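You operate a simulated robot arm through the tools that you are given. There is no shell and no other tool. Be economical: measure what you need, move in short steps, check, and stop when the job is done.

Carry out the task below with a simulated robot arm. There is one attempt and no reset: what you move stays moved.

Task
Put the long teal battery on the top of the bath table. Shut the steel drawer. Put the orange battery in the grey box. Close the fuse drawer. Stack the carton labelled "Cups" from the top of the display table on top of the carton labelled "Straps". Take the red tip and leave it on the ledge of the left bay. Open the right drawer of the display table, put the teal tip inside, then shut the drawer. Press the back right leg button three times. Turn the middle dial to 2. Switch the silver wheelchair left brake off. Fetch the battery from the top of the parts bench and set it on the top of the packing table. Put the white tub on the top of the counter away on the top of the display table. Take the black cup holder and put it on the top of the counter. Open the left gate. Any order will do. Set down upright: long teal battery, red tip, teal tip, black cup holder.
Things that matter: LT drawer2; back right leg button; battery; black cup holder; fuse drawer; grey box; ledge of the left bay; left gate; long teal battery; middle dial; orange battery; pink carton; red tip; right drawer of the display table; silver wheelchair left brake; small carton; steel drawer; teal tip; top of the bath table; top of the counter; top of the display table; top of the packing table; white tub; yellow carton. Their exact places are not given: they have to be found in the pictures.

Only the result counts: the job must be done as asked and must still hold three seconds after the hand-in. Knocking over, shifting, dropping, spilling or breaking anything else fails it.

Robot
A 6-joint arm with a two-finger gripper on a trunk, on a base that drives. Base frame: it is fixed to the floor where the robot stands at the start and does not move with it; the origin is under the middle of the robot, x ahead of it, y to its left, z up. Readings come in m, rad, newtons and seconds.
With the tool pointing down near the work surface it reaches from about 0.32 to 0.84 m from the robot's upright axis, wherever it stands. Its first joint turns from -2.897 to 2.897 rad. Places, roughly: LT drawer2 [-4.2, -2, 0.6]; back right leg button [-5.1, -1.7, 1.3]; battery [-4.25, 9, 1]; black cup holder (9x13x9 cm) [0.5, 2.8, 0.8]; fuse drawer [0.9, 1, 0.7]; grey box (22x20x9 cm) [-2.3, -2.9, 0.8]; ledge of the left bay (72x21 cm) [-6.02, -1.26, 1.04]; left gate [0.8, 6, 0.9]; long teal battery [1, 0, 1.25]; middle dial [-7.9, -0.5, 1.6]; orange battery [1, 0.5, 1.25]; pink carton, small carton, yellow carton [-3.25, -2.5, 0.75]; red tip (5x5x5 cm) [-3.6, -2.4, 0.8]; right drawer of the display table [-4.1, -2, 0.6]; silver wheelchair left brake [-4.5, 6.5, 0.5]; steel drawer [0.5, 0.1, 0.6]; teal tip (5x5x5 cm) [-3.9, -2.4, 0.8]; top of the bath table [-1.4, -2.9, 0.7]; top of the counter [1.8, 5.4, 0.9]; top of the display table [-3.8, -2.2, 0.7]; top of the packing table [-5.4, 9.3, 0.8]; white tub [2.5, 5.25, 1]. Payload 2.45 kg.
The TCP is the grasp point between the finger pads, 0.02 m short of the fingertips. In the tool frame z runs along the fingers and y along their closing line. Largest opening 0.14 m; the body of the gripper starts 0.168 m behind the TCP.
Orientation is told as [roll, pitch, yaw] about the base's x, y, z axes, in that order, counted from this pose: with the fingers straight down and closing along the base's y, the tool's x points along the base's -x, its y along +y and its z along -z.

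Tools
- The arm moves only by the tool step_arm. Its argument "deltas" is a list of rows, each a list of 7 numbers: the shift along the tool's x, y, z in units of 20 mm (1.0 is 20 mm), then the turn, a rotation vector about the tool's x, y, z in units of 4 degrees (1.0 is 4 degrees), then the finger opening in m, from 0 to 0.14. In form: [[tx, ty, tz, wx, wy, wz, grip], ...]. A call has 1 to 10 rows; each row shifts and turns the commanded pose from where the row before left it, along the tool's axes as they then stand. A call with a number of a shift or a turn outside -1 to 1 is refused whole. Each row takes 0.2 s and may step no farther than 0.05 m and 0.15 rad from the row before; otherwise, or with a gripper value out of range, the whole call is refused. Where a pose cannot be reached the arm comes as near as it can. A force on the tool above 40 N (or 10 N above the force at the start of the call, whichever is more), or a blocked arm, ends the call early, and 0.2 s more pass. Each finger travels about 0.045 m/s and halts on what it meets, pressing with about 24 N; the grip force reading is that of the motor and also rises with nothing between the fingers. The clock runs only during rows and for 0.2 s after the last one: add rows that do not move to give the fingers time. The reply holds the time, the measured pose of the TCP, the force on the tool along the base axes, the opening and the grip force, in the units named above and with some noise, with the torque about the TCP (base axes, N m) and any sound that the robot's microphone picked up.
- Cameras (640 x 400 px; columns grow to the right, rows downward): "scene" is now at [0.0802, 0.141, 1.8374]; the picture's right is [0.05, -1.00, 0.00], its down [-0.84, -0.04, -0.54] and it looks along [0.54, 0.03, -0.84] (base axes); focal length 263 px, centre (320, 200). "wrist" rides on the gripper at [0.078, 0.011, -0.209] in the tool frame; the picture's right is [-0.14, 0.99, 0.00], its down [-0.92, -0.13, -0.37] and it looks along [-0.37, -0.05, 0.93] (tool axes); focal length 280 px, centre (320, 200).
- capture(camera): a new picture of that camera. The clock stands still meanwhile.
- lift_body(by): slides the trunk up (or, below 0, down) by that many m; the arm and the scene camera ride with it, the base frame stays. It gives what a move gives, with no picture.
- drive_base(legs): drives the robot by 1 to 6 legs, each [ahead, left, turn to the left] in m, m and rad, along the robot's own axes; the way and the turn of a leg run together, so that a leg with both is an arc; at most 1.5 m and 3.142 rad a leg. The arm and the cameras ride along, it lands a little off, and it stops where it bumps. It gives what a move gives.
- head_to(pan, tilt): turns the head with the scene camera to pan (to the left, within 2.496 rad either way) and tilt (down, from -0.506 to 1.204), counted from straight ahead of the robot. It gives what a move gives.
- locate(camera, pixels): for up to 12 pixels [column, row] of the newest picture of that camera ("zoom" is the newest enlarged one), the place [x, y, z] in the base frame of the surface seen there, good to about 0.002 m. The clock stands still meanwhile.
- close_up(camera, box): a new picture of the part [left, top, right, bottom] of that camera's present view, enlarged. The clock stands still meanwhile.
- close_job(): hands the job in; it is judged then, once.

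Keep the steps short. Do not move on a guess: measure, check each grasp and each placing, and mend mistakes. In all there are 378 turns and 350 pictures (those below and enlarged ones count). Leave the gripper open and the arm clear of the work at the hand-in unless told otherwise, and finish with a single line.

The tools are called after "Request:" as name(argument=value, ...) on one line, values as JSON. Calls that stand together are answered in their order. step_arm: Moves the arm, as the interface text tells. Its arguments: {"type":"object","properties":{"deltas":{"type":"array"}},"required":["deltas"]} The other tools are called the same way: lift_body (by) slides the trunk up or down; drive_base (legs) drives the base; head_to (pan, tilt) turns the head that bears the scene camera; capture (camera) takes a picture; locate (camera, pixels) gives the place of the surface under pixels of a picture; close_up (camera, box) takes an enlarged picture of a part of a camera's view; close_job () hands the job in.

At the start:

```text
time_s: 0.0
position: [0.309, 0.3841, 1.486]
orientation: [-0.001, 0.001, -0.001]
contact_force: [-0.2, 0.4, 0.6]
torque: [0.0, 0.01, 0.01]
grip_width: 0.14
gripper_force: 0.1
trunk travel left (down, up): [-0.1, 0.13]
robot x, y, heading: [0.0, -0.0024, -0.004]
head pan, tilt: [0.052, 0.995]
```

scene: 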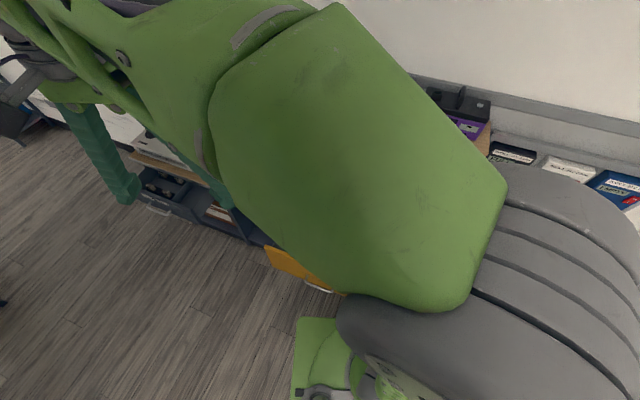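
wrist: 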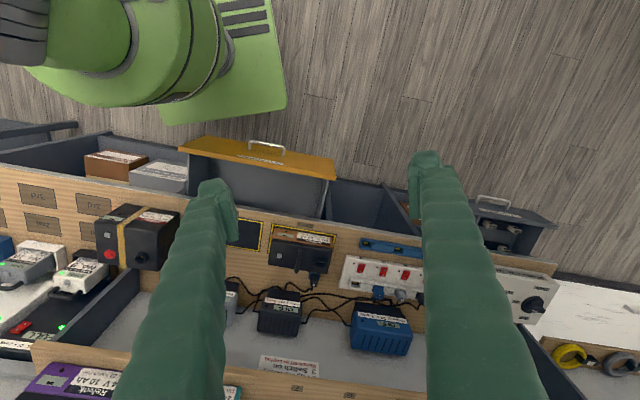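

I start by looking around with the head: first ahead with less tilt.

Request:
head_to(pan=-0.5, tilt=0.7)

Request:
capture(camera="scene")

Request:
close_up(camera="wrist", box=[0, 100, 640, 400])

```text
time_s: 1.0
position: [0.3089, 0.384, 1.4859]
orientation: [-0.001, 0.001, 0.0]
contact_force: [-0.3, 0.2, 0.0]
torque: [-0.01, 0.01, 0.01]
grip_width: 0.14
gripper_force: 0.0
trunk travel left (down, up): [-0.1, 0.13]
robot x, y, heading: [0.0002, -0.0031, 0.005]
head pan, tilt: [-0.499, 0.7]
```

```text
347 pictures are left
```

scene: 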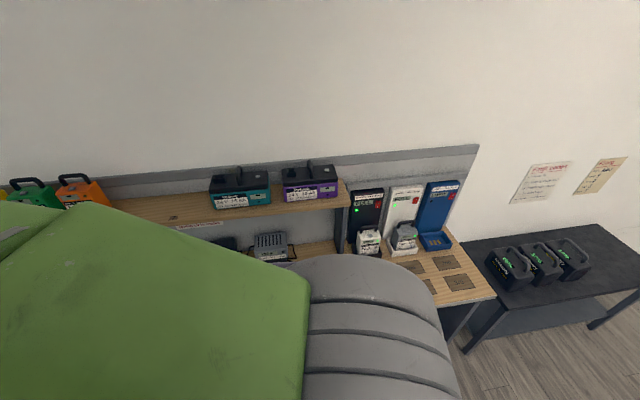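

```text
1.00 times, centred on (320, 250) of wrist (not enlarged: the box is as wide or as high as the picture)
```

zoom: 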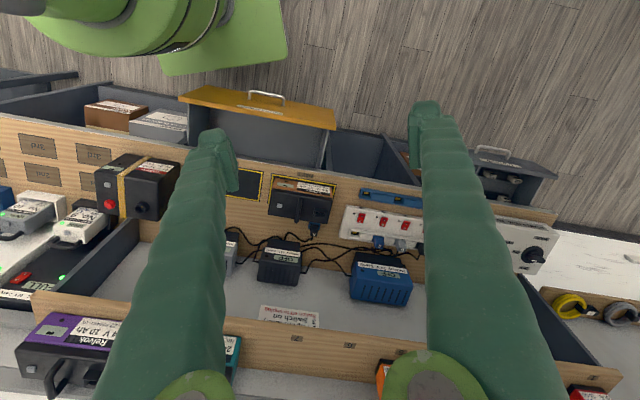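

The arm blocks a lot. I look left, right and back before moving.

Request:
head_to(pan=2.4, tilt=0.4)

Request:
capture(camera="scene")

Request:
head_to(pan=-2.4, tilt=0.4)

Request:
capture(camera="scene")

Request:
head_to(pan=1.2, tilt=0.4)

Request:
capture(camera="scene")

```text
time_s: 3.5
position: [0.3089, 0.3842, 1.4865]
orientation: [-0.001, 0.0, 0.001]
contact_force: [0.2, 0.1, 0.6]
torque: [0.01, 0.0, -0.02]
grip_width: 0.1398
gripper_force: 0.0
trunk travel left (down, up): [-0.1, 0.13]
robot x, y, heading: [0.0006, 0.0018, -0.002]
head pan, tilt: [2.4, 0.4]
```

```text
345 pictures are left
```

scene: 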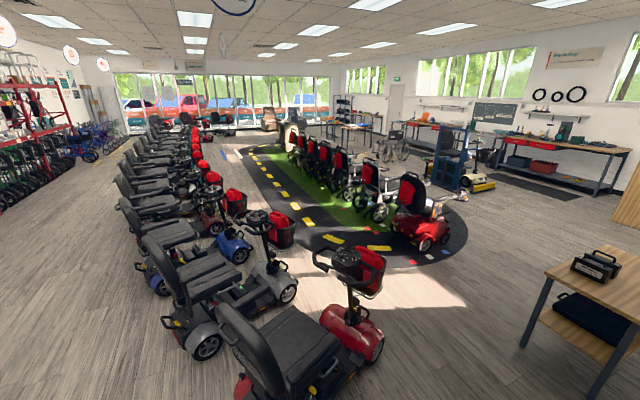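

```text
time_s: 7.3
position: [0.3091, 0.3843, 1.4864]
orientation: [0.0, 0.0, 0.0]
contact_force: [-0.6, 0.0, 0.0]
torque: [0.02, 0.02, 0.01]
grip_width: 0.14
gripper_force: 0.1
trunk travel left (down, up): [-0.1, 0.13]
robot x, y, heading: [-0.001, 0.0016, -0.006]
head pan, tilt: [-2.4, 0.4]
```

```text
344 pictures are left
```

scene: 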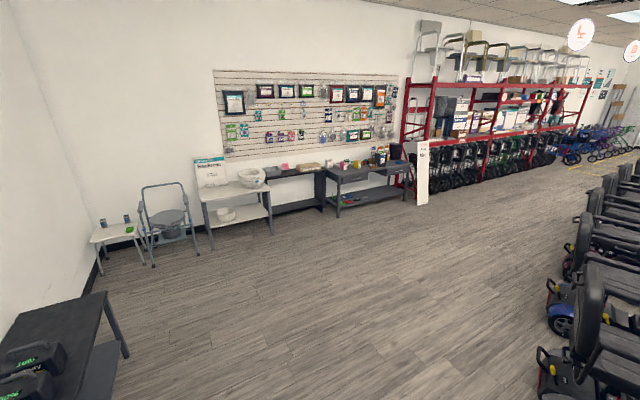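

```text
time_s: 10.3
position: [0.31, 0.3838, 1.4857]
orientation: [-0.001, 0.0, 0.0]
contact_force: [1.1, -0.5, 1.0]
torque: [0.03, -0.01, 0.0]
grip_width: 0.1399
gripper_force: 0.1
trunk travel left (down, up): [-0.1, 0.13]
robot x, y, heading: [-0.0011, 0.0037, 0.001]
head pan, tilt: [1.201, 0.4]
```

```text
343 pictures are left
```

scene: 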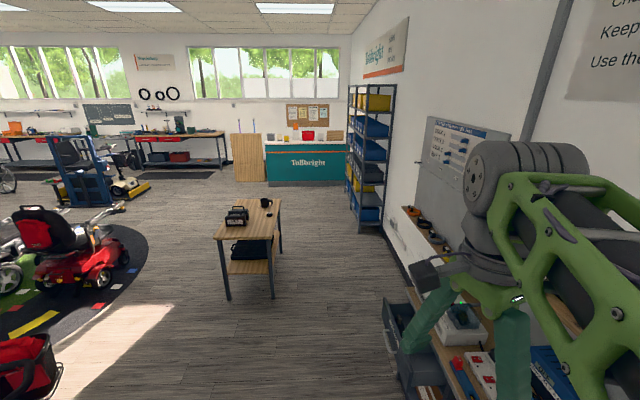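

The bench is right ahead; behind is clear for a metre. I back off 0.6 m to see the bench from further away.

Request:
drive_base(legs=[[-0.6, 0, 0]])

Request:
head_to(pan=0.1, tilt=0.6)

Request:
capture(camera="scene")

Request:
capture(camera="wrist")

```text
time_s: 13.7
position: [-0.2943, 0.3836, 1.4854]
orientation: [0.0, -0.001, -0.002]
contact_force: [0.4, -0.3, -1.3]
torque: [0.0, -0.02, 0.02]
grip_width: 0.1401
gripper_force: 0.0
trunk travel left (down, up): [-0.1, 0.13]
robot x, y, heading: [-0.6073, -0.0003, 0.001]
head pan, tilt: [1.201, 0.4]
```

```text
time_s: 15.0
position: [-0.2958, 0.3823, 1.4851]
orientation: [0.0, 0.0, 0.0]
contact_force: [0.2, 0.8, 0.2]
torque: [0.02, -0.01, 0.02]
grip_width: 0.1399
gripper_force: 0.0
trunk travel left (down, up): [-0.1, 0.13]
robot x, y, heading: [-0.6028, 0.0011, 0.002]
head pan, tilt: [0.099, 0.6]
```

```text
342 pictures are left
```

scene: 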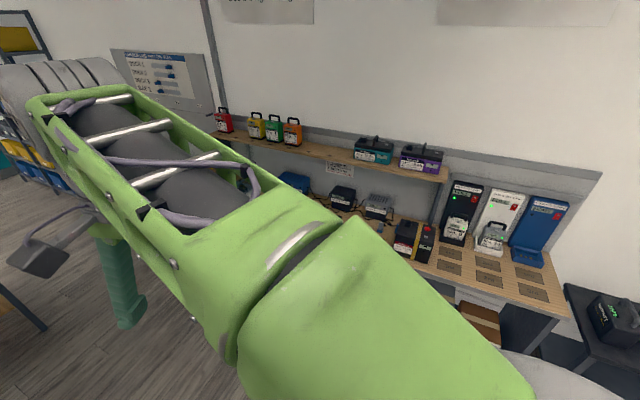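

```text
341 pictures are left
```

wrist: 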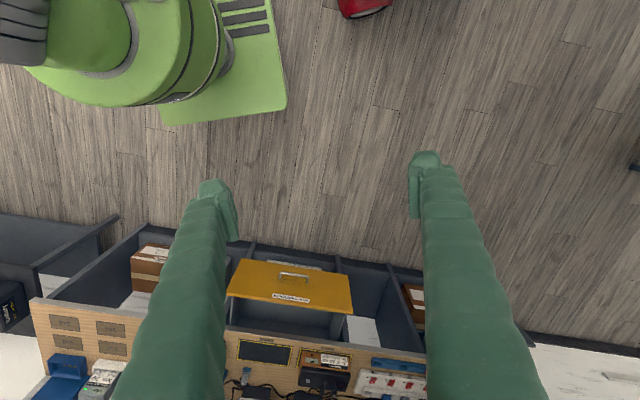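

Orange battery at px (292,131), long teal at (374,150). I enlarge these and the drawers in the wrist view.

Request:
close_up(camera="scene", box=[200, 90, 460, 253])

Request:
close_up(camera="wrist", box=[220, 230, 460, 380])

Request:
locate(camera="scene", pixels=[[292, 133], [292, 119], [374, 155], [358, 140], [391, 143], [374, 137], [340, 150], [420, 168], [495, 265]])

Request:
locate(camera="wrist", pixels=[[229, 290], [353, 312], [294, 273], [290, 297], [349, 274], [242, 259], [380, 330], [160, 260]])

```text
2.45 times, centred on (330, 172) of scene
```

zoom: 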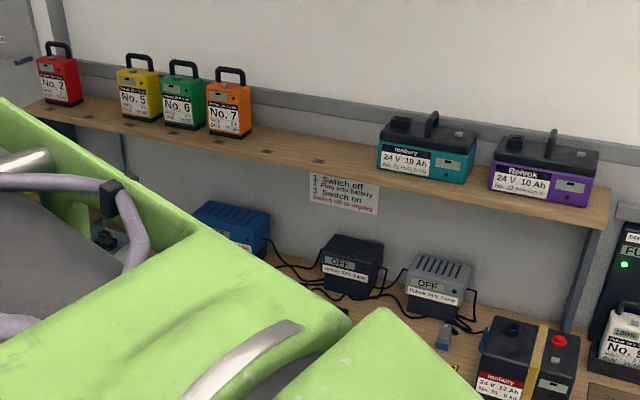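

```text
2.67 times, centred on (340, 305) of wrist
```

zoom: 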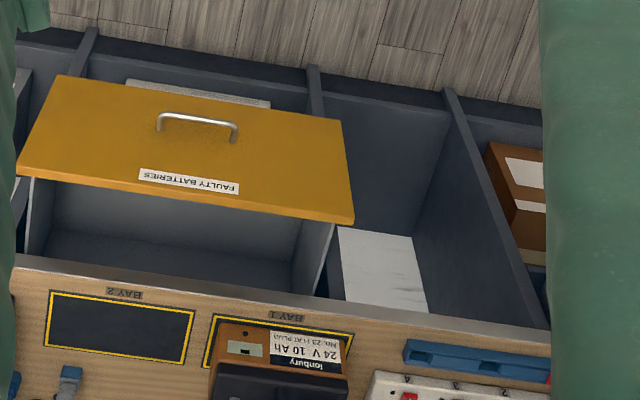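

```text
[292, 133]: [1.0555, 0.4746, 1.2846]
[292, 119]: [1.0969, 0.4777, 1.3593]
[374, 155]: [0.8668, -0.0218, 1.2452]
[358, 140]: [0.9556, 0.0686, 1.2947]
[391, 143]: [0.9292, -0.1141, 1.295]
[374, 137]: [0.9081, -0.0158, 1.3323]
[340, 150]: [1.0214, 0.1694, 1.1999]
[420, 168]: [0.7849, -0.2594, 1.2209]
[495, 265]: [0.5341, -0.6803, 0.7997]
```

```text
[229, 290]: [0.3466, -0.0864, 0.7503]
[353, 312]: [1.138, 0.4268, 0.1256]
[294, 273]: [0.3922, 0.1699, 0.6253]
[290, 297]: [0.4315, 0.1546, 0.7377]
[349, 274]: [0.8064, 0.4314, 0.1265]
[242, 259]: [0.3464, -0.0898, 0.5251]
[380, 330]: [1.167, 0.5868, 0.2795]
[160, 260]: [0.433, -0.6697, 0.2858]
```

The yellow "Faulty batteries" drawer at about (0.39,0.17,0.63) matches the steel drawer. I measure its front and the bench edge more finely in the zoomed wrist view.

Request:
locate(camera="zoom", pixels=[[30, 172], [345, 215], [60, 85], [335, 130], [195, 125], [30, 265], [300, 300], [540, 340], [185, 320], [280, 345]])

Request:
head_to(pan=0.9, tilt=0.7)

Request:
capture(camera="scene")

```text
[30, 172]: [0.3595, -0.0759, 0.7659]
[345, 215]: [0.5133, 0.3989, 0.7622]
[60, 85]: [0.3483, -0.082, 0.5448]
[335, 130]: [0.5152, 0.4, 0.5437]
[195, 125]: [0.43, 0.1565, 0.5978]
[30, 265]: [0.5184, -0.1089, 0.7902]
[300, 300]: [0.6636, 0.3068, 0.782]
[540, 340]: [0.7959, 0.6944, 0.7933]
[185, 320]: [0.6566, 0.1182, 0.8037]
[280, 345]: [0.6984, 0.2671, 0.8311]
```

```text
time_s: 16.2
position: [-0.2945, 0.3843, 1.4853]
orientation: [0.001, 0.0, -0.001]
contact_force: [0.2, -0.3, 1.3]
torque: [0.02, -0.01, 0.0]
grip_width: 0.1398
gripper_force: 0.1
trunk travel left (down, up): [-0.1, 0.13]
robot x, y, heading: [-0.6035, -0.0001, -0.001]
head pan, tilt: [0.901, 0.7]
```

```text
338 pictures are left
```

scene: 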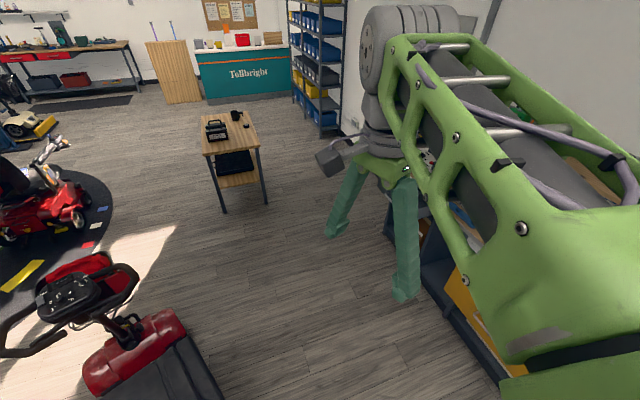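

Bench runs at about 18.5° to the base y; drawer front sticks out about 0.17 m. I position the robot square to the bench so the tool hangs in front of the yellow drawer.

Request:
drive_base(legs=[[0.479, -0.057, 0], [0, 0, -0.323]])

Request:
step_arm(deltas=[[0, 0, 1, 0, 0, 0, 0.0], [0, 0, 1, 0, 0, 0, 0.0], [0, 0, 1, 0, 0, 0, 0.0], [0, 0, 1, 0, 0, 0, 0.0], [0, 0, 1, 0, 0, 0, 0.0], [0, 0, 1, 0, 0, 0, 0.0], [0, 0, 1, 0, 0, 0, 0.0], [0, 0, 1, 0, 0, 0, 0.0], [0, 0, 1, 0, 0, 0, 0.0], [0, 0, 1, 0, 0, 0, 0.0]])

Request:
capture(camera="wrist")

```text
time_s: 20.1
position: [0.2965, 0.2094, 1.4853]
orientation: [0.001, 0.002, -0.319]
contact_force: [-1.5, -0.2, 0.3]
torque: [0.01, 0.02, -0.03]
grip_width: 0.1398
gripper_force: 0.1
trunk travel left (down, up): [-0.1, 0.13]
robot x, y, heading: [-0.1155, -0.0567, -0.316]
head pan, tilt: [0.901, 0.7]
```

```text
time_s: 22.3
position: [0.2977, 0.2105, 1.2848]
orientation: [0.0, -0.001, -0.321]
contact_force: [0.4, -0.6, 1.3]
torque: [-0.03, 0.0, -0.02]
grip_width: 0.0001
gripper_force: 23.8
trunk travel left (down, up): [-0.1, 0.13]
robot x, y, heading: [-0.1175, -0.058, -0.319]
head pan, tilt: [0.901, 0.7]
```

```text
337 pictures are left
```

wrist: 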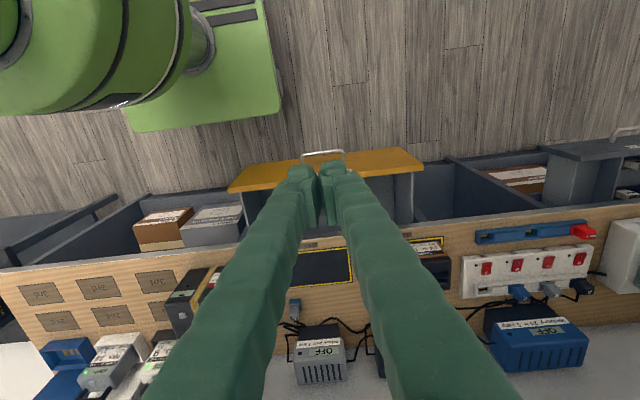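

TCP is 0.14 m in front of the drawer front and centred. I lower it straight to z ≈ 0.70.

Request:
step_arm(deltas=[[0, 0, 1, 0, 0, 0, 0.0], [0, 0, 1, 0, 0, 0, 0.0], [0, 0, 1, 0, 0, 0, 0.0], [0, 0, 1, 0, 0, 0, 0.0], [0, 0, 1, 0, 0, 0, 0.0], [0, 0, 1, 0, 0, 0, 0.0], [0, 0, 1, 0, 0, 0, 0.0], [0, 0, 1, 0, 0, 0, 0.0], [0, 0, 1, 0, 0, 0, 0.0], [0, 0, 1, 0, 0, 0, 0.0]])

Request:
step_arm(deltas=[[0, 0, 1, 0, 0, 0, 0.0], [0, 0, 1, 0, 0, 0, 0.0], [0, 0, 1, 0, 0, 0, 0.0], [0, 0, 1, 0, 0, 0, 0.0], [0, 0, 1, 0, 0, 0, 0.0], [0, 0, 1, 0, 0, 0, 0.0], [0, 0, 1, 0, 0, 0, 0.0], [0, 0, 1, 0, 0, 0, 0.0], [0, 0, 1, 0, 0, 0, 0.0], [0, 0, 1, 0, 0, 0, 0.0]])

Request:
step_arm(deltas=[[0, 0, 1, 0, 0, 0, 0.0], [0, 0, 1, 0, 0, 0, 0.0], [0, 0, 1, 0, 0, 0, 0.0], [0, 0, 1, 0, 0, 0, 0.0], [0, 0, 1, 0, 0, 0, 0.0], [0, 0, 1, 0, 0, 0, 0.0], [0, 0, 1, 0, 0, 0, 0.0], [0, 0, 1, 0, 0, 0, 0.0], [0, 0, 1, 0, 0, 0, 0.0]])

Request:
capture(camera="wrist")

```text
time_s: 24.5
position: [0.2958, 0.2107, 1.0851]
orientation: [0.0, 0.002, -0.32]
contact_force: [0.6, 0.2, 0.5]
torque: [0.0, 0.04, -0.04]
grip_width: 0.0
gripper_force: 23.8
trunk travel left (down, up): [-0.1, 0.13]
robot x, y, heading: [-0.1178, -0.0569, -0.319]
head pan, tilt: [0.901, 0.7]
```

```text
time_s: 26.7
position: [0.2946, 0.2101, 0.8852]
orientation: [-0.001, -0.001, -0.319]
contact_force: [0.7, 0.4, 0.6]
torque: [-0.02, -0.02, 0.0]
grip_width: 0.0003
gripper_force: 23.5
trunk travel left (down, up): [-0.1, 0.13]
robot x, y, heading: [-0.1185, -0.0567, -0.324]
head pan, tilt: [0.901, 0.7]
```

```text
time_s: 28.7
position: [0.2972, 0.2084, 0.7038]
orientation: [0.0, 0.001, -0.319]
contact_force: [-0.1, -0.1, 1.0]
torque: [-0.01, -0.01, -0.01]
grip_width: 0.0
gripper_force: 23.7
trunk travel left (down, up): [-0.1, 0.13]
robot x, y, heading: [-0.1155, -0.0584, -0.321]
head pan, tilt: [0.901, 0.7]
```

```text
336 pictures are left
```

wrist: 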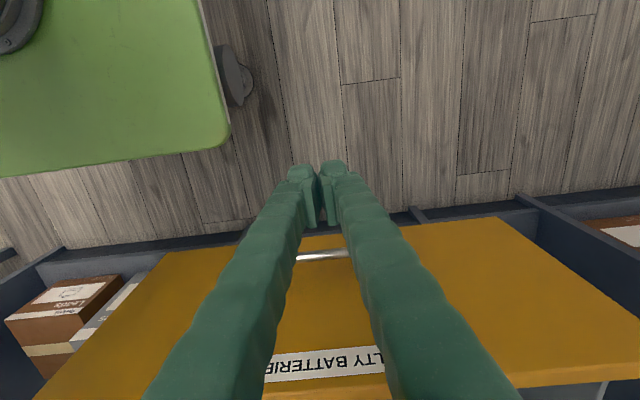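

The tip is above the handle level, in front of the drawer. Now I push forward (tool −x).

Request:
step_arm(deltas=[[-1, 0, 0, 0, 0, 0, 0.0], [-1, 0, 0, 0, 0, 0, 0.0], [-1, 0, 0, 0, 0, 0, 0.0], [-1, 0, 0, 0, 0, 0, 0.0], [-0.8, 0, 0, 0, 0, 0, 0.0], [-0.5, 0, 0, 0, 0, 0, 0.0], [-0.5, 0, 0, 0, 0, 0, 0.0], [-0.5, 0, 0, 0, 0, 0, 0.0], [-0.5, 0, 0, 0, 0, 0, 0.0], [-0.5, 0, 0, 0, 0, 0, 0.0]])

Request:
step_arm(deltas=[[-0.5, 0, 0, 0, 0, 0, 0.0], [-0.5, 0, 0, 0, 0, 0, 0.0], [-0.5, 0, 0, 0, 0, 0, 0.0], [-0.5, 0, 0, 0, 0, 0, 0.0], [-0.5, 0, 0, 0, 0, 0, 0.0], [-0.5, 0, 0, 0, 0, 0, 0.0], [-0.5, 0, 0, 0, 0, 0, 0.0], [-0.5, 0, 0, 0, 0, 0, 0.0], [-0.5, 0, 0, 0, 0, 0, 0.0], [-0.5, 0, 0, 0, 0, 0, 0.0]])

Request:
capture(camera="wrist")

```text
time_s: 30.9
position: [0.4347, 0.1643, 0.7042]
orientation: [0.0, 0.001, -0.319]
contact_force: [-0.2, -0.4, 0.2]
torque: [0.04, 0.0, 0.03]
grip_width: 0.0
gripper_force: 23.3
trunk travel left (down, up): [-0.1, 0.13]
robot x, y, heading: [-0.1207, -0.0607, -0.324]
head pan, tilt: [0.901, 0.7]
```

```text
time_s: 33.1
position: [0.5313, 0.1326, 0.7039]
orientation: [-0.001, 0.001, -0.319]
contact_force: [-0.8, -0.3, -0.9]
torque: [0.0, 0.01, -0.04]
grip_width: 0.0
gripper_force: 24.4
trunk travel left (down, up): [-0.1, 0.13]
robot x, y, heading: [-0.1176, -0.0594, -0.321]
head pan, tilt: [0.901, 0.7]
```

```text
335 pictures are left
```

wrist: 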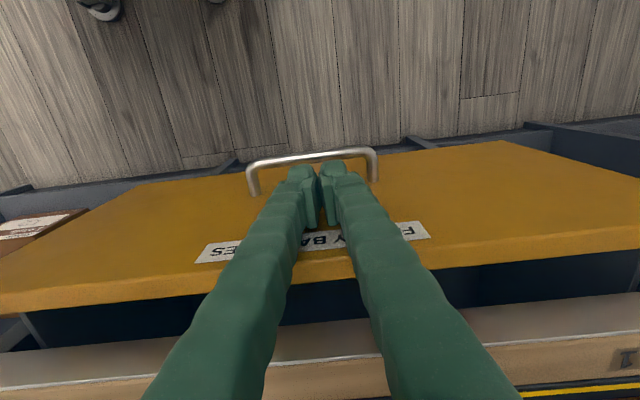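

The drawer slides easily and is still a few cm open. I push further.

Request:
step_arm(deltas=[[-0.5, 0, 0, 0, 0, 0, 0.0], [-0.5, 0, 0, 0, 0, 0, 0.0], [-0.5, 0, 0, 0, 0, 0, 0.0], [-0.5, 0, 0, 0, 0, 0, 0.0], [-0.5, 0, 0, 0, 0, 0, 0.0], [-0.5, 0, 0, 0, 0, 0, 0.0], [-0.5, 0, 0, 0, 0, 0, 0.0], [-0.5, 0, 0, 0, 0, 0, 0.0], [-0.5, 0, 0, 0, 0, 0, 0.0], [-0.5, 0, 0, 0, 0, 0, 0.0]])

Request:
capture(camera="wrist")

```text
time_s: 34.6
position: [0.5787, 0.1146, 0.7018]
orientation: [-0.01, 0.019, -0.317]
contact_force: [-7.6, 3.2, -1.5]
torque: [-0.01, 0.13, -0.05]
grip_width: 0.0001
gripper_force: 29.7
trunk travel left (down, up): [-0.1, 0.13]
robot x, y, heading: [-0.1187, -0.0586, -0.315]
head pan, tilt: [0.901, 0.7]
stopped in row 7: the force on the tool passed its limit at 50 N (the readings are from after the stop); the commanded pose is now the measured one
```

```text
334 pictures are left
```

wrist: 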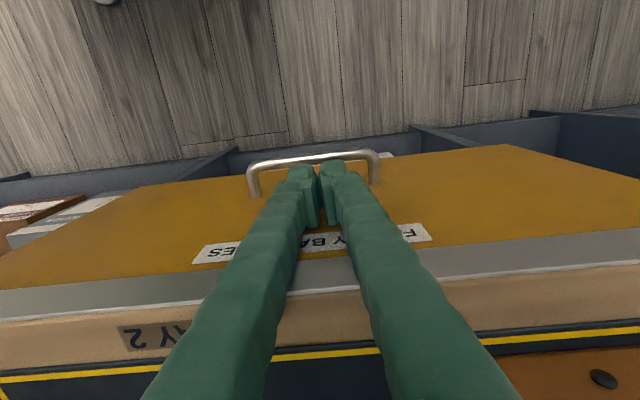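

Shut flush with the bench edge. I retract 0.2 m and drive 0.6 m left along the bench toward the fuse drawer, then look.

Request:
step_arm(deltas=[[1, 0, 0, 0, 0, 0, 0.0], [1, 0, 0, 0, 0, 0, 0.0], [1, 0, 0, 0, 0, 0, 0.0], [1, 0, 0, 0, 0, 0, 0.0], [1, 0, -1, 0, 0, 0, 0.0], [1, 0, -1, 0, 0, 0, 0.0], [1, 0, -1, 0, 0, 0, 0.0], [1, 0, -1, 0, 0, 0, 0.0], [1, 0, -1, 0, 0, 0, 0.0], [1, 0, -1, 0, 0, 0, 0.0]])

Request:
drive_base(legs=[[0, 0.6, 0]])

Request:
step_arm(deltas=[[0, 0, -1, 0, 0, 0, 0.0], [0, 0, -1, 0, 0, 0, 0.0], [0, 0, -1, 0, 0, 0, 0.0], [0, 0, -1, 0, 0, 0, 0.0], [0, 0, -1, 0, 0, 0, 0.0], [0, 0, -1, 0, 0, 0, 0.0], [0, 0, -1, 0, 0, 0, 0.0], [0, 0, -1, 0, 0, 0, 0.0], [0, 0, -1, 0, 0, 0, 0.0], [0, 0, -1, 0, 0, 0, 0.0]])

Request:
capture(camera="wrist")

```text
time_s: 36.8
position: [0.393, 0.1789, 0.8258]
orientation: [-0.009, 0.015, -0.319]
contact_force: [0.2, -0.3, -0.3]
torque: [-0.01, -0.02, 0.03]
grip_width: 0.0
gripper_force: 29.3
trunk travel left (down, up): [-0.1, 0.13]
robot x, y, heading: [-0.1172, -0.0571, -0.319]
head pan, tilt: [0.901, 0.7]
```

```text
time_s: 42.4
position: [0.5786, 0.7341, 0.8251]
orientation: [-0.008, 0.015, -0.323]
contact_force: [0.8, 0.0, 0.2]
torque: [-0.01, 0.0, 0.0]
grip_width: 0.0001
gripper_force: 28.9
trunk travel left (down, up): [-0.1, 0.13]
robot x, y, heading: [0.064, 0.4978, -0.316]
head pan, tilt: [0.901, 0.7]
```

```text
time_s: 44.6
position: [0.5826, 0.7336, 1.0251]
orientation: [-0.006, 0.015, -0.321]
contact_force: [-0.5, -0.4, -1.2]
torque: [-0.05, -0.01, -0.02]
grip_width: 0.0
gripper_force: 28.4
trunk travel left (down, up): [-0.1, 0.13]
robot x, y, heading: [0.0684, 0.4989, -0.329]
head pan, tilt: [0.901, 0.7]
```

```text
333 pictures are left
```

wrist: 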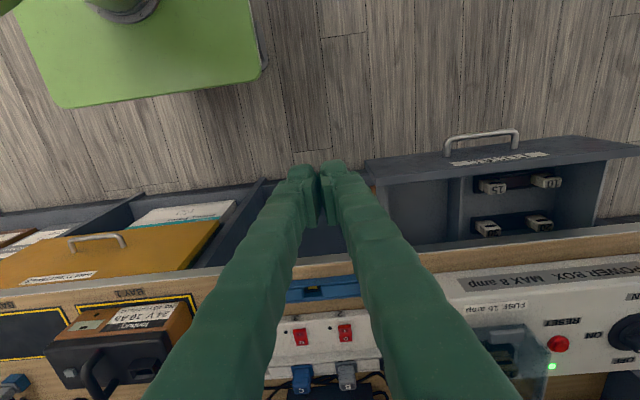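

The fuse drawer is at right, front with handle at px (482,140). Measuring it.

Request:
locate(camera="wrist", pixels=[[380, 180], [625, 152], [480, 138], [500, 158], [450, 155], [560, 165], [420, 255], [600, 240], [340, 270], [200, 255]])

```text
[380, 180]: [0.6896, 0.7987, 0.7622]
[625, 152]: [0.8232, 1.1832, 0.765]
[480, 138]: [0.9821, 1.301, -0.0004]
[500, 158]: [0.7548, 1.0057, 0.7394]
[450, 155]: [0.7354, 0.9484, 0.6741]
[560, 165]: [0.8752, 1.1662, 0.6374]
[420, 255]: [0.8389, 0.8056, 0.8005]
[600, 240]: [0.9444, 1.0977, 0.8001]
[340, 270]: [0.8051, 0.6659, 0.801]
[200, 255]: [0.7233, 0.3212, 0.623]
```

Front face at ~0.404 m along the bench normal, middle at (0.757,0.99). I drive 0.30 m left and slightly back, then lower to z 0.70.

Request:
drive_base(legs=[[-0.04, 0.298, 0]])

Request:
step_arm(deltas=[[0, 0, 1, 0, 0, 0, 0.0], [0, 0, 1, 0, 0, 0, 0.0], [0, 0, 1, 0, 0, 0, 0.0], [0, 0, 1, 0, 0, 0, 0.0], [0, 0, 1, 0, 0, 0, 0.0], [0, 0, 1, 0, 0, 0, 0.0], [0, 0, 1, 0, 0, 0, 0.0], [0, 0, 1, 0, 0, 0, 0.0]])

Request:
capture(camera="wrist")

```text
time_s: 47.8
position: [0.6368, 1.0373, 1.0259]
orientation: [-0.008, 0.016, -0.317]
contact_force: [-0.4, 0.4, 0.7]
torque: [0.0, 0.02, -0.02]
grip_width: 0.0
gripper_force: 29.6
trunk travel left (down, up): [-0.1, 0.13]
robot x, y, heading: [0.1246, 0.8027, -0.315]
head pan, tilt: [0.901, 0.7]
```

```text
time_s: 49.6
position: [0.6342, 1.0352, 0.8631]
orientation: [-0.007, 0.016, -0.317]
contact_force: [0.3, -0.1, 0.4]
torque: [0.04, 0.04, 0.01]
grip_width: 0.0001
gripper_force: 29.4
trunk travel left (down, up): [-0.1, 0.13]
robot x, y, heading: [0.1246, 0.8004, -0.313]
head pan, tilt: [0.901, 0.7]
```

```text
332 pictures are left
```

wrist: 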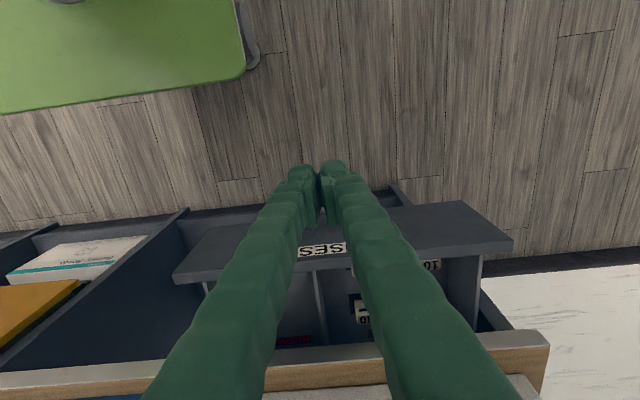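

Centred and clear by about 0.1 m. Lower further then push.

Request:
step_arm(deltas=[[0, 0, 1, 0, 0, 0, 0.0], [0, 0, 1, 0, 0, 0, 0.0], [0, 0, 1, 0, 0, 0, 0.0], [0, 0, 1, 0, 0, 0, 0.0], [0, 0, 1, 0, 0, 0, 0.0], [0, 0, 1, 0, 0, 0, 0.0], [0, 0, 1, 0, 0, 0, 0.0], [0, 0, 0.7, 0, 0, 0, 0.0]])

Request:
step_arm(deltas=[[-1, 0, 0, 0, 0, 0, 0.0], [-1, 0, 0, 0, 0, 0, 0.0], [-1, 0, 0, 0, 0, 0, 0.0], [-1, 0, 0, 0, 0, 0, 0.0], [-0.5, 0, 0, 0, 0, 0, 0.0], [-0.5, 0, 0, 0, 0, 0, 0.0], [-0.5, 0, 0, 0, 0, 0, 0.0], [-0.5, 0, 0, 0, 0, 0, 0.0], [-0.5, 0, 0, 0, 0, 0, 0.0], [-0.5, 0, 0, 0, 0, 0, 0.0]])

Request:
step_arm(deltas=[[-0.5, 0, 0, 0, 0, 0, 0.0], [-0.5, 0, 0, 0, 0, 0, 0.0], [-0.5, 0, 0, 0, 0, 0, 0.0], [-0.5, 0, 0, 0, 0, 0, 0.0], [-0.5, 0, 0, 0, 0, 0, 0.0], [-0.5, 0, 0, 0, 0, 0, 0.0], [-0.5, 0, 0, 0, 0, 0, 0.0], [-0.5, 0, 0, 0, 0, 0, 0.0], [-0.5, 0, 0, 0, 0, 0, 0.0], [-0.5, 0, 0, 0, 0, 0, 0.0]])

Request:
capture(camera="wrist")

```text
time_s: 51.4
position: [0.6328, 1.0364, 0.7107]
orientation: [-0.006, 0.013, -0.317]
contact_force: [-0.1, -0.3, 0.4]
torque: [0.02, 0.01, 0.01]
grip_width: 0.0
gripper_force: 29.4
trunk travel left (down, up): [-0.1, 0.13]
robot x, y, heading: [0.1261, 0.801, -0.312]
head pan, tilt: [0.901, 0.7]
```

```text
time_s: 53.6
position: [0.7659, 0.9927, 0.7104]
orientation: [-0.007, 0.014, -0.315]
contact_force: [0.4, -0.1, -0.6]
torque: [-0.01, 0.02, 0.01]
grip_width: 0.0001
gripper_force: 29.2
trunk travel left (down, up): [-0.1, 0.13]
robot x, y, heading: [0.1247, 0.7983, -0.316]
head pan, tilt: [0.901, 0.7]
```

```text
time_s: 55.8
position: [0.8598, 0.9621, 0.7064]
orientation: [-0.008, 0.014, -0.315]
contact_force: [-0.8, 0.5, -0.8]
torque: [-0.05, 0.13, -0.05]
grip_width: 0.0
gripper_force: 29.2
trunk travel left (down, up): [-0.1, 0.13]
robot x, y, heading: [0.1254, 0.7993, -0.319]
head pan, tilt: [0.901, 0.7]
```

```text
331 pictures are left
```

wrist: 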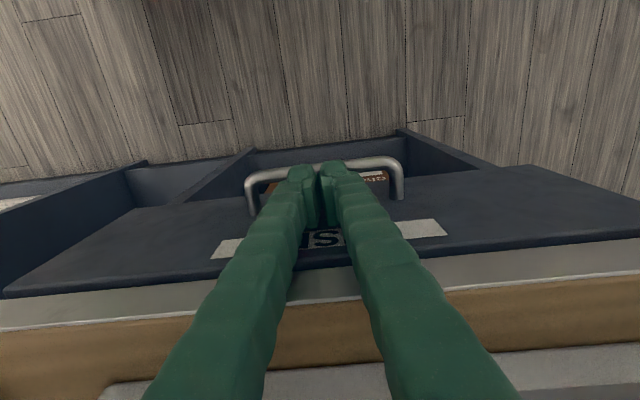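

Almost flush; one more gentle push until the stop.

Request:
step_arm(deltas=[[-0.3, 0, 0, 0, 0, 0, 0.0], [-0.3, 0, 0, 0, 0, 0, 0.0], [-0.3, 0, 0, 0, 0, 0, 0.0], [-0.3, 0, 0, 0, 0, 0, 0.0], [-0.3, 0, 0, 0, 0, 0, 0.0]])

Request:
step_arm(deltas=[[1, 0, 0, 0, 0, 0, 0.0], [1, 0, 0, 0, 0, 0, 0.0], [1, 0, 0, 0, 0, 0, 0.0], [1, 0, 0, 0, 0, 0, 0.0], [1, 0, -1, 0, 0, 0, 0.0], [1, 0, -1, 0, 0, 0, 0.0], [1, 0, -1, 0, 0, 0, 0.0], [1, 0, -1, 0, 0, 0, 0.0], [0, 0, -1, 0, 0, 0, 0.0], [0, 0, -1, 0, 0, 0, 0.0]])

Request:
capture(camera="wrist")

```text
time_s: 56.7
position: [0.8688, 0.9592, 0.7037]
orientation: [-0.013, 0.029, -0.316]
contact_force: [-9.7, 2.9, 3.2]
torque: [-0.37, -0.99, -0.31]
grip_width: 0.0
gripper_force: 29.4
trunk travel left (down, up): [-0.1, 0.13]
robot x, y, heading: [0.124, 0.7997, -0.31]
head pan, tilt: [0.901, 0.7]
stopped in row 4: the force on the tool passed its limit at 46 N (the readings are from after the stop); the commanded pose is now the measured one
```

```text
time_s: 58.9
position: [0.722, 1.0068, 0.828]
orientation: [-0.011, 0.028, -0.315]
contact_force: [0.5, 0.4, 0.8]
torque: [-0.02, 0.03, -0.03]
grip_width: 0.0
gripper_force: 29.6
trunk travel left (down, up): [-0.1, 0.13]
robot x, y, heading: [0.123, 0.7993, -0.314]
head pan, tilt: [0.901, 0.7]
```

```text
330 pictures are left
```

wrist: 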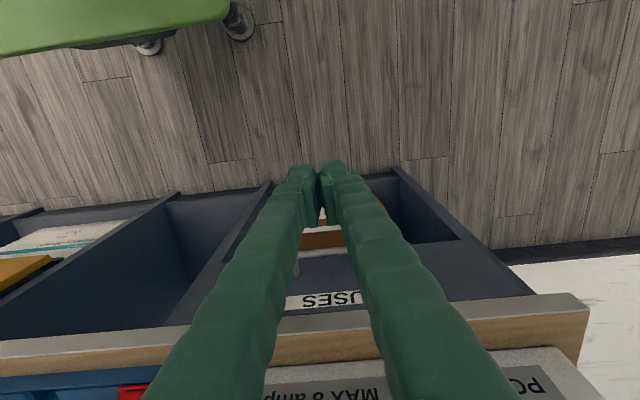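

Both drawers are shut. Next the batteries on the upper shelf. I raise the trunk and the arm, straightening the tool tilt.

Request:
lift_body(by=0.13)

Request:
step_arm(deltas=[[0, 0, -1, -0.16, -0.4, 0, 0.05], [0, 0, -1, 0, 0, 0, 0.08], [0, 0, -1, 0, 0, 0, 0.08], [0, 0, -1, 0, 0, 0, 0.08], [0, 0, -1, 0, 0, 0, 0.08], [0, 0, -1, 0, 0, 0, 0.08], [0, 0, -1, 0, 0, 0, 0.08], [0, 0, -1, 0, 0, 0, 0.08], [0, 0, -1, 0, 0, 0, 0.08], [0, 0, -1, 0, 0, 0, 0.08]])

Request:
step_arm(deltas=[[0, 0, -1, 0, 0, 0, 0.08], [0, 0, -1, 0, 0, 0, 0.08], [0, 0, -1, 0, 0, 0, 0.08], [0, 0, -1, 0, 0, 0, 0.08], [0, 0, -1, 0, 0, 0, 0.08], [0, 0, -1, 0, 0, 0, 0.08], [0, 0, -1, 0, 0, 0, 0.08], [0, 0, -1, 0, 0, 0, 0.08], [0, 0, -1, 0, 0, 0, 0.08], [0, 0, -1, 0, 0, 0, 0.08]])

Request:
step_arm(deltas=[[0, 0, -1, 0, 0, 0, 0.08], [0, 0, -1, 0, 0, 0, 0.08], [0, 0, -1, 0, 0, 0, 0.08], [0, 0, -1, 0, 0, 0, 0.08], [0, 0, -1, 0, 0, 0, 0.08], [0, 0, -1, 0, 0, 0, 0.08], [0, 0, -1, 0, 0, 0, 0.08], [0, 0, -1, 0, 0, 0, 0.08], [0, 0, -1, 0, 0, 0, 0.08], [0, 0, -1, 0, 0, 0, 0.08]])

Request:
capture(camera="wrist")

```text
time_s: 60.5
position: [0.722, 1.0068, 0.9595]
orientation: [-0.011, 0.026, -0.316]
contact_force: [-0.6, -0.9, 0.9]
torque: [0.0, 0.0, -0.02]
grip_width: 0.0
gripper_force: 29.5
trunk travel left (down, up): [-0.23, 0.0]
robot x, y, heading: [0.1238, 0.8008, -0.313]
head pan, tilt: [0.901, 0.7]
```

```text
time_s: 62.7
position: [0.7195, 1.0047, 1.1608]
orientation: [0.0, 0.001, -0.316]
contact_force: [0.4, -0.4, 0.0]
torque: [0.04, -0.02, 0.01]
grip_width: 0.0799
gripper_force: 0.0
trunk travel left (down, up): [-0.23, 0.0]
robot x, y, heading: [0.1206, 0.8007, -0.312]
head pan, tilt: [0.901, 0.7]
```

```text
time_s: 64.9
position: [0.7214, 1.0074, 1.3596]
orientation: [-0.003, -0.002, -0.316]
contact_force: [-0.1, -0.7, -0.7]
torque: [0.0, 0.0, 0.0]
grip_width: 0.0798
gripper_force: 0.0
trunk travel left (down, up): [-0.23, 0.0]
robot x, y, heading: [0.122, 0.7993, -0.312]
head pan, tilt: [0.901, 0.7]
```

```text
time_s: 67.1
position: [0.7196, 1.0075, 1.5593]
orientation: [-0.002, 0.001, -0.315]
contact_force: [-0.5, -1.0, -0.3]
torque: [-0.02, -0.03, 0.02]
grip_width: 0.0798
gripper_force: 0.1
trunk travel left (down, up): [-0.23, 0.0]
robot x, y, heading: [0.1222, 0.8031, -0.316]
head pan, tilt: [0.901, 0.7]
```

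```text
329 pictures are left
```

wrist: 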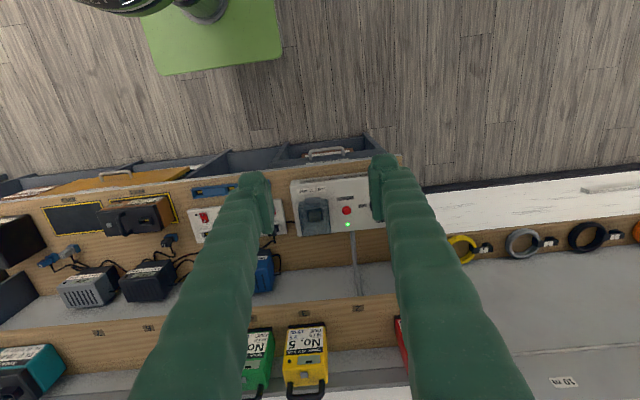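

The shelf batteries lie below-left in the view. I measure the base edge and lower bench frame to know how close the robot can get.

Request:
locate(camera="wrist", pixels=[[275, 50], [160, 70], [330, 152], [375, 140], [220, 165], [210, 325], [380, 310], [30, 345], [325, 153]])

Request:
head_to(pan=-0.5, tilt=0.6)

Request:
capture(camera="scene")

```text
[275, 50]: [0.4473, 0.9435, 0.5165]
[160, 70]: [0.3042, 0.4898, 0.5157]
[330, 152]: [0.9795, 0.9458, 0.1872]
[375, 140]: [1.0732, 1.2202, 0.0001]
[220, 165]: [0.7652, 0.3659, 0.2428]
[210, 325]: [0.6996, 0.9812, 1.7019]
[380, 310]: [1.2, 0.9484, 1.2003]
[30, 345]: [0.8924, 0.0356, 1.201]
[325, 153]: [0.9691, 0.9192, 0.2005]
```

```text
time_s: 68.7
position: [0.72, 1.008, 1.5606]
orientation: [-0.002, -0.001, -0.314]
contact_force: [-0.7, -0.5, -0.4]
torque: [0.01, -0.04, 0.0]
grip_width: 0.0797
gripper_force: 0.0
trunk travel left (down, up): [-0.23, 0.0]
robot x, y, heading: [0.1192, 0.796, -0.317]
head pan, tilt: [-0.499, 0.6]
```

```text
328 pictures are left
```

scene: 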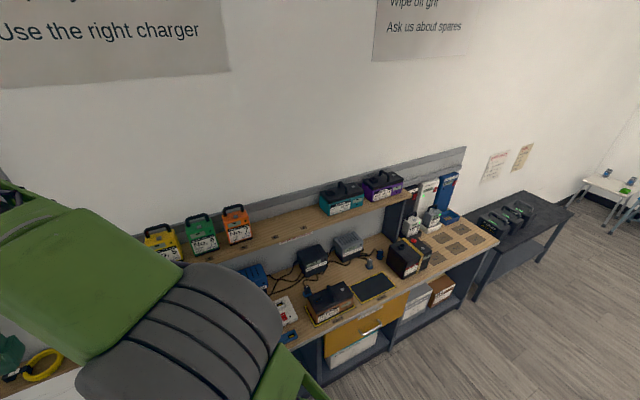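

Base front is 0.26 m ahead of the axis, so the axis can come to ~0.2 m. I enlarge the batteries and measure them.

Request:
close_up(camera="scene", box=[140, 160, 420, 335])

Request:
locate(camera="scene", pixels=[[237, 236], [236, 208], [227, 212], [245, 210], [320, 196], [362, 190], [342, 186], [348, 183], [331, 213], [362, 206], [198, 218], [232, 210]])

```text
2.29 times, centred on (280, 248) of scene
```

zoom: 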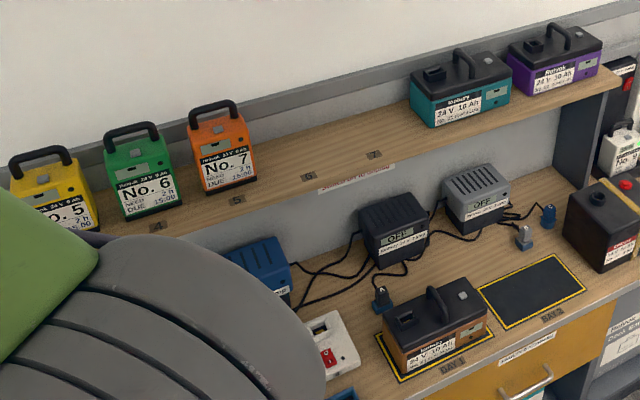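

```text
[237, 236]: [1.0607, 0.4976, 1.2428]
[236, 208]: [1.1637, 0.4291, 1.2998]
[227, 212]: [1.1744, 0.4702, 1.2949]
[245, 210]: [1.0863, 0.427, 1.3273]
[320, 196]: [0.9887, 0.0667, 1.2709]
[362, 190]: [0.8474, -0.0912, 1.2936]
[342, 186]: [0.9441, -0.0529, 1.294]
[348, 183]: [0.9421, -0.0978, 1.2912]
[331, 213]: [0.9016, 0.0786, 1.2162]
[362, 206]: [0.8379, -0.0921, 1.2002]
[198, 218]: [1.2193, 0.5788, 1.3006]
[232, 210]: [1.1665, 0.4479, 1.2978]
```

I locate handle points in the enlarged picture.

Request:
locate(camera="zoom", pixels=[[213, 104], [195, 112], [234, 108], [203, 190], [254, 176], [200, 140], [247, 128], [462, 54], [473, 68], [456, 60], [434, 126], [511, 98]])

```text
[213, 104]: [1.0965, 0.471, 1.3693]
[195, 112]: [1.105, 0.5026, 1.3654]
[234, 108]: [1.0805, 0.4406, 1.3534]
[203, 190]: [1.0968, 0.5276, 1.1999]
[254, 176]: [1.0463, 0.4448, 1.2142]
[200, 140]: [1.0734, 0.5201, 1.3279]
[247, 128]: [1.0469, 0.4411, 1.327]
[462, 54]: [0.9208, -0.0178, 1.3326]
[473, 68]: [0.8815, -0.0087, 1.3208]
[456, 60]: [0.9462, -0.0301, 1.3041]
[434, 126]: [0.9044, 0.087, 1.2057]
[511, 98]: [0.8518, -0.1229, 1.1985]
```

Teal handle runs along the bench normal, top at z≈1.333, centre ≈ (0.917,−0.016); good for the present tool yaw. I drive to stand before it and swing the arm over.

Request:
drive_base(legs=[[0, -0.713, 0], [0.285, 0, 0]])

Request:
step_arm(deltas=[[-0.5, -0.95, 0, 0, 0, 0, 0.08], [-0.5, -0.95, 0, 0, 0, 0, 0.08], [-0.5, -0.95, 0, 0, 0, 0, 0.08], [-0.5, -0.95, 0, 0, 0, 0, 0.08], [-0.5, -0.95, 0, 0, 0, 0, 0.08], [-0.5, -0.95, 0, 0, 0, 0, 0.08], [-0.5, -0.95, 0, 0, 0, 0, 0.08], [-0.5, -0.95, 0, 0, 0, 0, 0.08], [-0.5, -0.95, 0, 0, 0, 0, 0.08], [-0.5, -0.95, 0, 0, 0, 0, 0.08]])

Request:
capture(camera="wrist")

```text
time_s: 77.0
position: [0.7758, 0.2413, 1.5588]
orientation: [0.0, 0.0, -0.309]
contact_force: [0.4, 0.1, 0.5]
torque: [0.01, 0.03, 0.02]
grip_width: 0.08
gripper_force: 0.1
trunk travel left (down, up): [-0.23, 0.0]
robot x, y, heading: [0.1763, 0.0281, -0.31]
head pan, tilt: [-0.499, 0.6]
```

```text
time_s: 79.2
position: [0.8112, 0.0293, 1.5614]
orientation: [-0.002, 0.001, -0.308]
contact_force: [0.0, 0.0, -0.4]
torque: [0.04, 0.04, 0.0]
grip_width: 0.08
gripper_force: 0.2
trunk travel left (down, up): [-0.23, 0.0]
robot x, y, heading: [0.1758, 0.0287, -0.303]
head pan, tilt: [-0.499, 0.6]
```

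```text
326 pictures are left
```

wrist: 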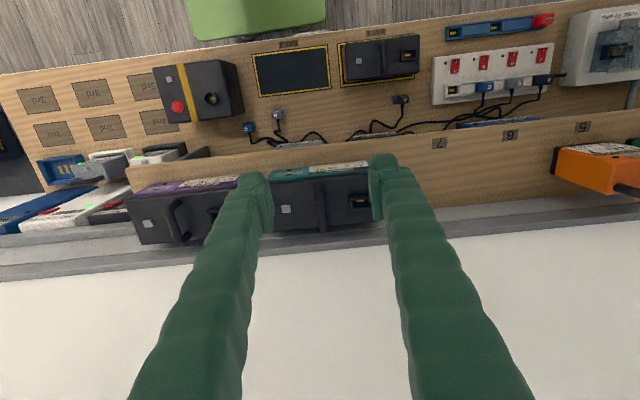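

Teal battery handle at about px (320,200). Measure it from above.

Request:
close_up(camera="wrist", box=[230, 140, 420, 260])

Request:
locate(camera="wrist", pixels=[[320, 192], [320, 205], [320, 215], [318, 184], [285, 208], [360, 203], [320, 240], [275, 176], [345, 226]])

```text
3.33 times, centred on (325, 200) of wrist
```

zoom: 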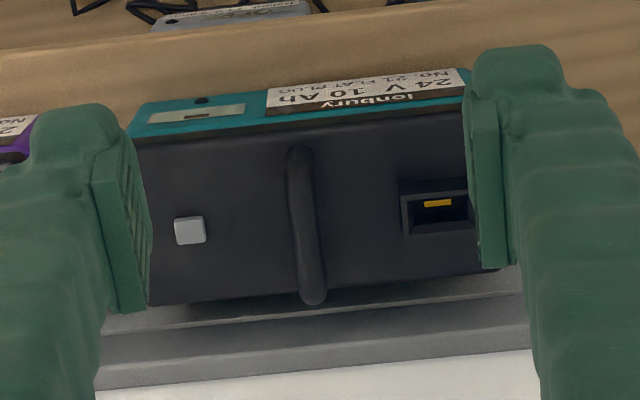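

```text
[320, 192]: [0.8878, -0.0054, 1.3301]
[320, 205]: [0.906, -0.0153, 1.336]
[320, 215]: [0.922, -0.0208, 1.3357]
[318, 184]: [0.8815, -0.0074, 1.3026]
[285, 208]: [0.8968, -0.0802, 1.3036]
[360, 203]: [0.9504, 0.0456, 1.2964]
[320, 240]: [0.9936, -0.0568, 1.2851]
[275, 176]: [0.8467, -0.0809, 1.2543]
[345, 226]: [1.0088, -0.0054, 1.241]
```

I move above the handle centre (0.908,−0.015), then descend to z≈1.39 and recheck.

Request:
step_arm(deltas=[[-0.9, -0.1, 0, 0, 0, 0, 0.06], [-0.9, -0.1, 0, 0, 0, 0, 0.06], [-0.9, -0.1, 0, 0, 0, 0, 0.06], [-0.9, -0.1, 0, 0, 0, 0, 0.06], [-0.9, -0.1, 0, 0, 0, 0, 0.06], [-0.79, -0.13, 0, 0, 0, 0, 0.06], [0, 0, 1, 0, 0, 0, 0.06], [0, 0, 1, 0, 0, 0, 0.06], [0, 0, 1, 0, 0, 0, 0.06], [0, 0, 1, 0, 0, 0, 0.06]])

Request:
step_arm(deltas=[[0, 0, 1, 0, 0, 0, 0.06], [0, 0, 1, 0, 0, 0, 0.06], [0, 0, 1, 0, 0, 0, 0.06], [0, 0, 1, 0, 0, 0, 0.06]])

Request:
capture(camera="wrist")

```text
time_s: 81.4
position: [0.9069, -0.0139, 1.4737]
orientation: [-0.002, 0.001, -0.306]
contact_force: [-0.7, 0.3, -0.2]
torque: [-0.02, 0.01, 0.07]
grip_width: 0.0602
gripper_force: 0.1
out of reach, approached as far as the arm can: row 6
trunk travel left (down, up): [-0.23, 0.0]
robot x, y, heading: [0.1805, 0.0303, -0.312]
head pan, tilt: [-0.499, 0.6]
```

```text
time_s: 82.4
position: [0.9081, -0.0156, 1.3969]
orientation: [-0.002, 0.001, -0.309]
contact_force: [-0.3, -0.6, -0.5]
torque: [-0.03, -0.01, -0.04]
grip_width: 0.0598
gripper_force: 0.2
trunk travel left (down, up): [-0.23, 0.0]
robot x, y, heading: [0.1757, 0.0315, -0.309]
head pan, tilt: [-0.499, 0.6]
```

```text
324 pictures are left
```

wrist: 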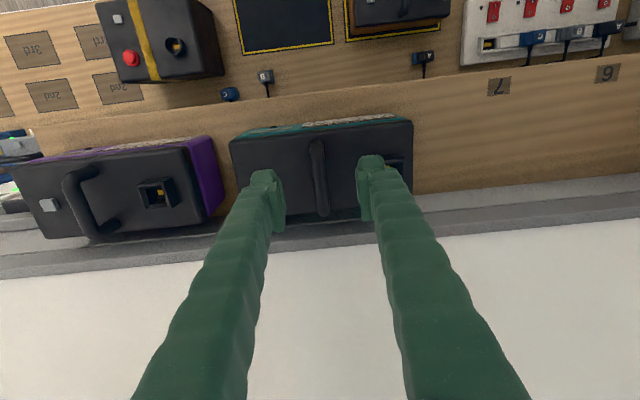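

The handle is centred between the fingers. Down 0.068 m and close.

Request:
step_arm(deltas=[[0, 0, 1, 0, 0, 0, 0.06], [0, 0, 1, 0, 0, 0, 0.06], [0, 0, 0.7, 0, 0, 0, 0.06], [0, 0, 0.7, 0, 0, 0, 0.06], [0, 0, 0, 0, 0, 0, 0.03], [0, 0, 0, 0, 0, 0, 0.0], [0, 0, 0, 0, 0, 0, 0.0], [0, 0, 0, 0, 0, 0, 0.0], [0, 0, 0, 0, 0, 0, 0.0]])

Request:
close_up(camera="wrist", box=[200, 80, 440, 230])

```text
time_s: 84.4
position: [0.9068, -0.0151, 1.3296]
orientation: [-0.002, 0.0, -0.308]
contact_force: [-0.2, -3.5, 1.1]
torque: [0.01, -0.02, -0.33]
grip_width: 0.011
gripper_force: 24.1
trunk travel left (down, up): [-0.23, 0.0]
robot x, y, heading: [0.1788, 0.0275, -0.306]
head pan, tilt: [-0.499, 0.6]
```

```text
2.67 times, centred on (320, 155) of wrist
```

zoom: 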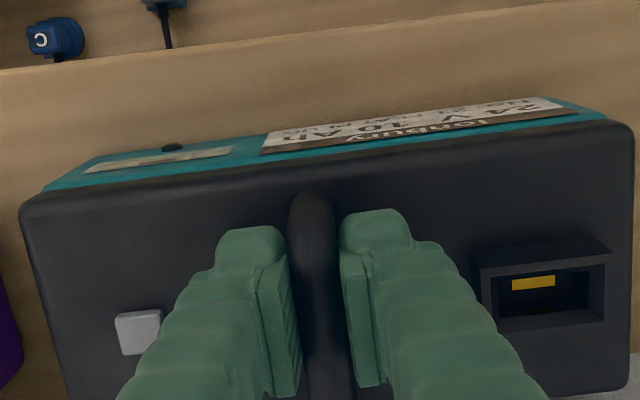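

Gripping the handle (11 mm). Lift straight up slowly.

Request:
step_arm(deltas=[[0, 0, -0.3, 0, 0, 0, 0.0], [0, 0, -0.5, 0, 0, 0, 0.0], [0, 0, -0.7, 0, 0, 0, 0.0], [0, 0, -1, 0, 0, 0, 0.0], [0, 0, -1, 0, 0, 0, 0.0], [0, 0, -1, 0, 0, 0, 0.0], [0, 0, -1, 0, 0, 0, 0.0]])

Request:
capture(camera="wrist")

```text
time_s: 86.0
position: [0.9084, -0.0132, 1.4415]
orientation: [-0.001, 0.001, -0.306]
contact_force: [-0.2, -0.2, -14.7]
torque: [0.03, 0.2, 0.01]
grip_width: 0.0104
gripper_force: 24.3
trunk travel left (down, up): [-0.23, 0.0]
robot x, y, heading: [0.1861, 0.0309, -0.306]
head pan, tilt: [-0.499, 0.6]
```

```text
322 pictures are left
```

wrist: 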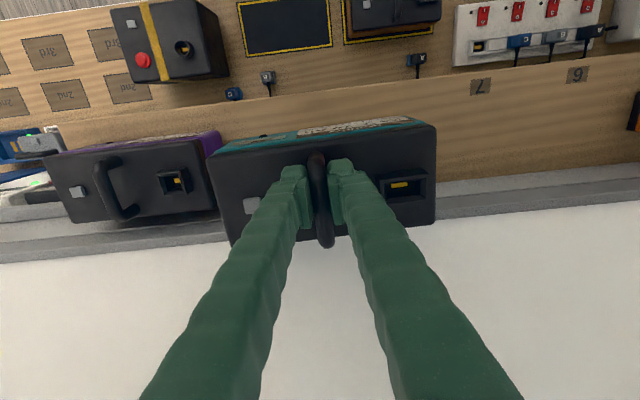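

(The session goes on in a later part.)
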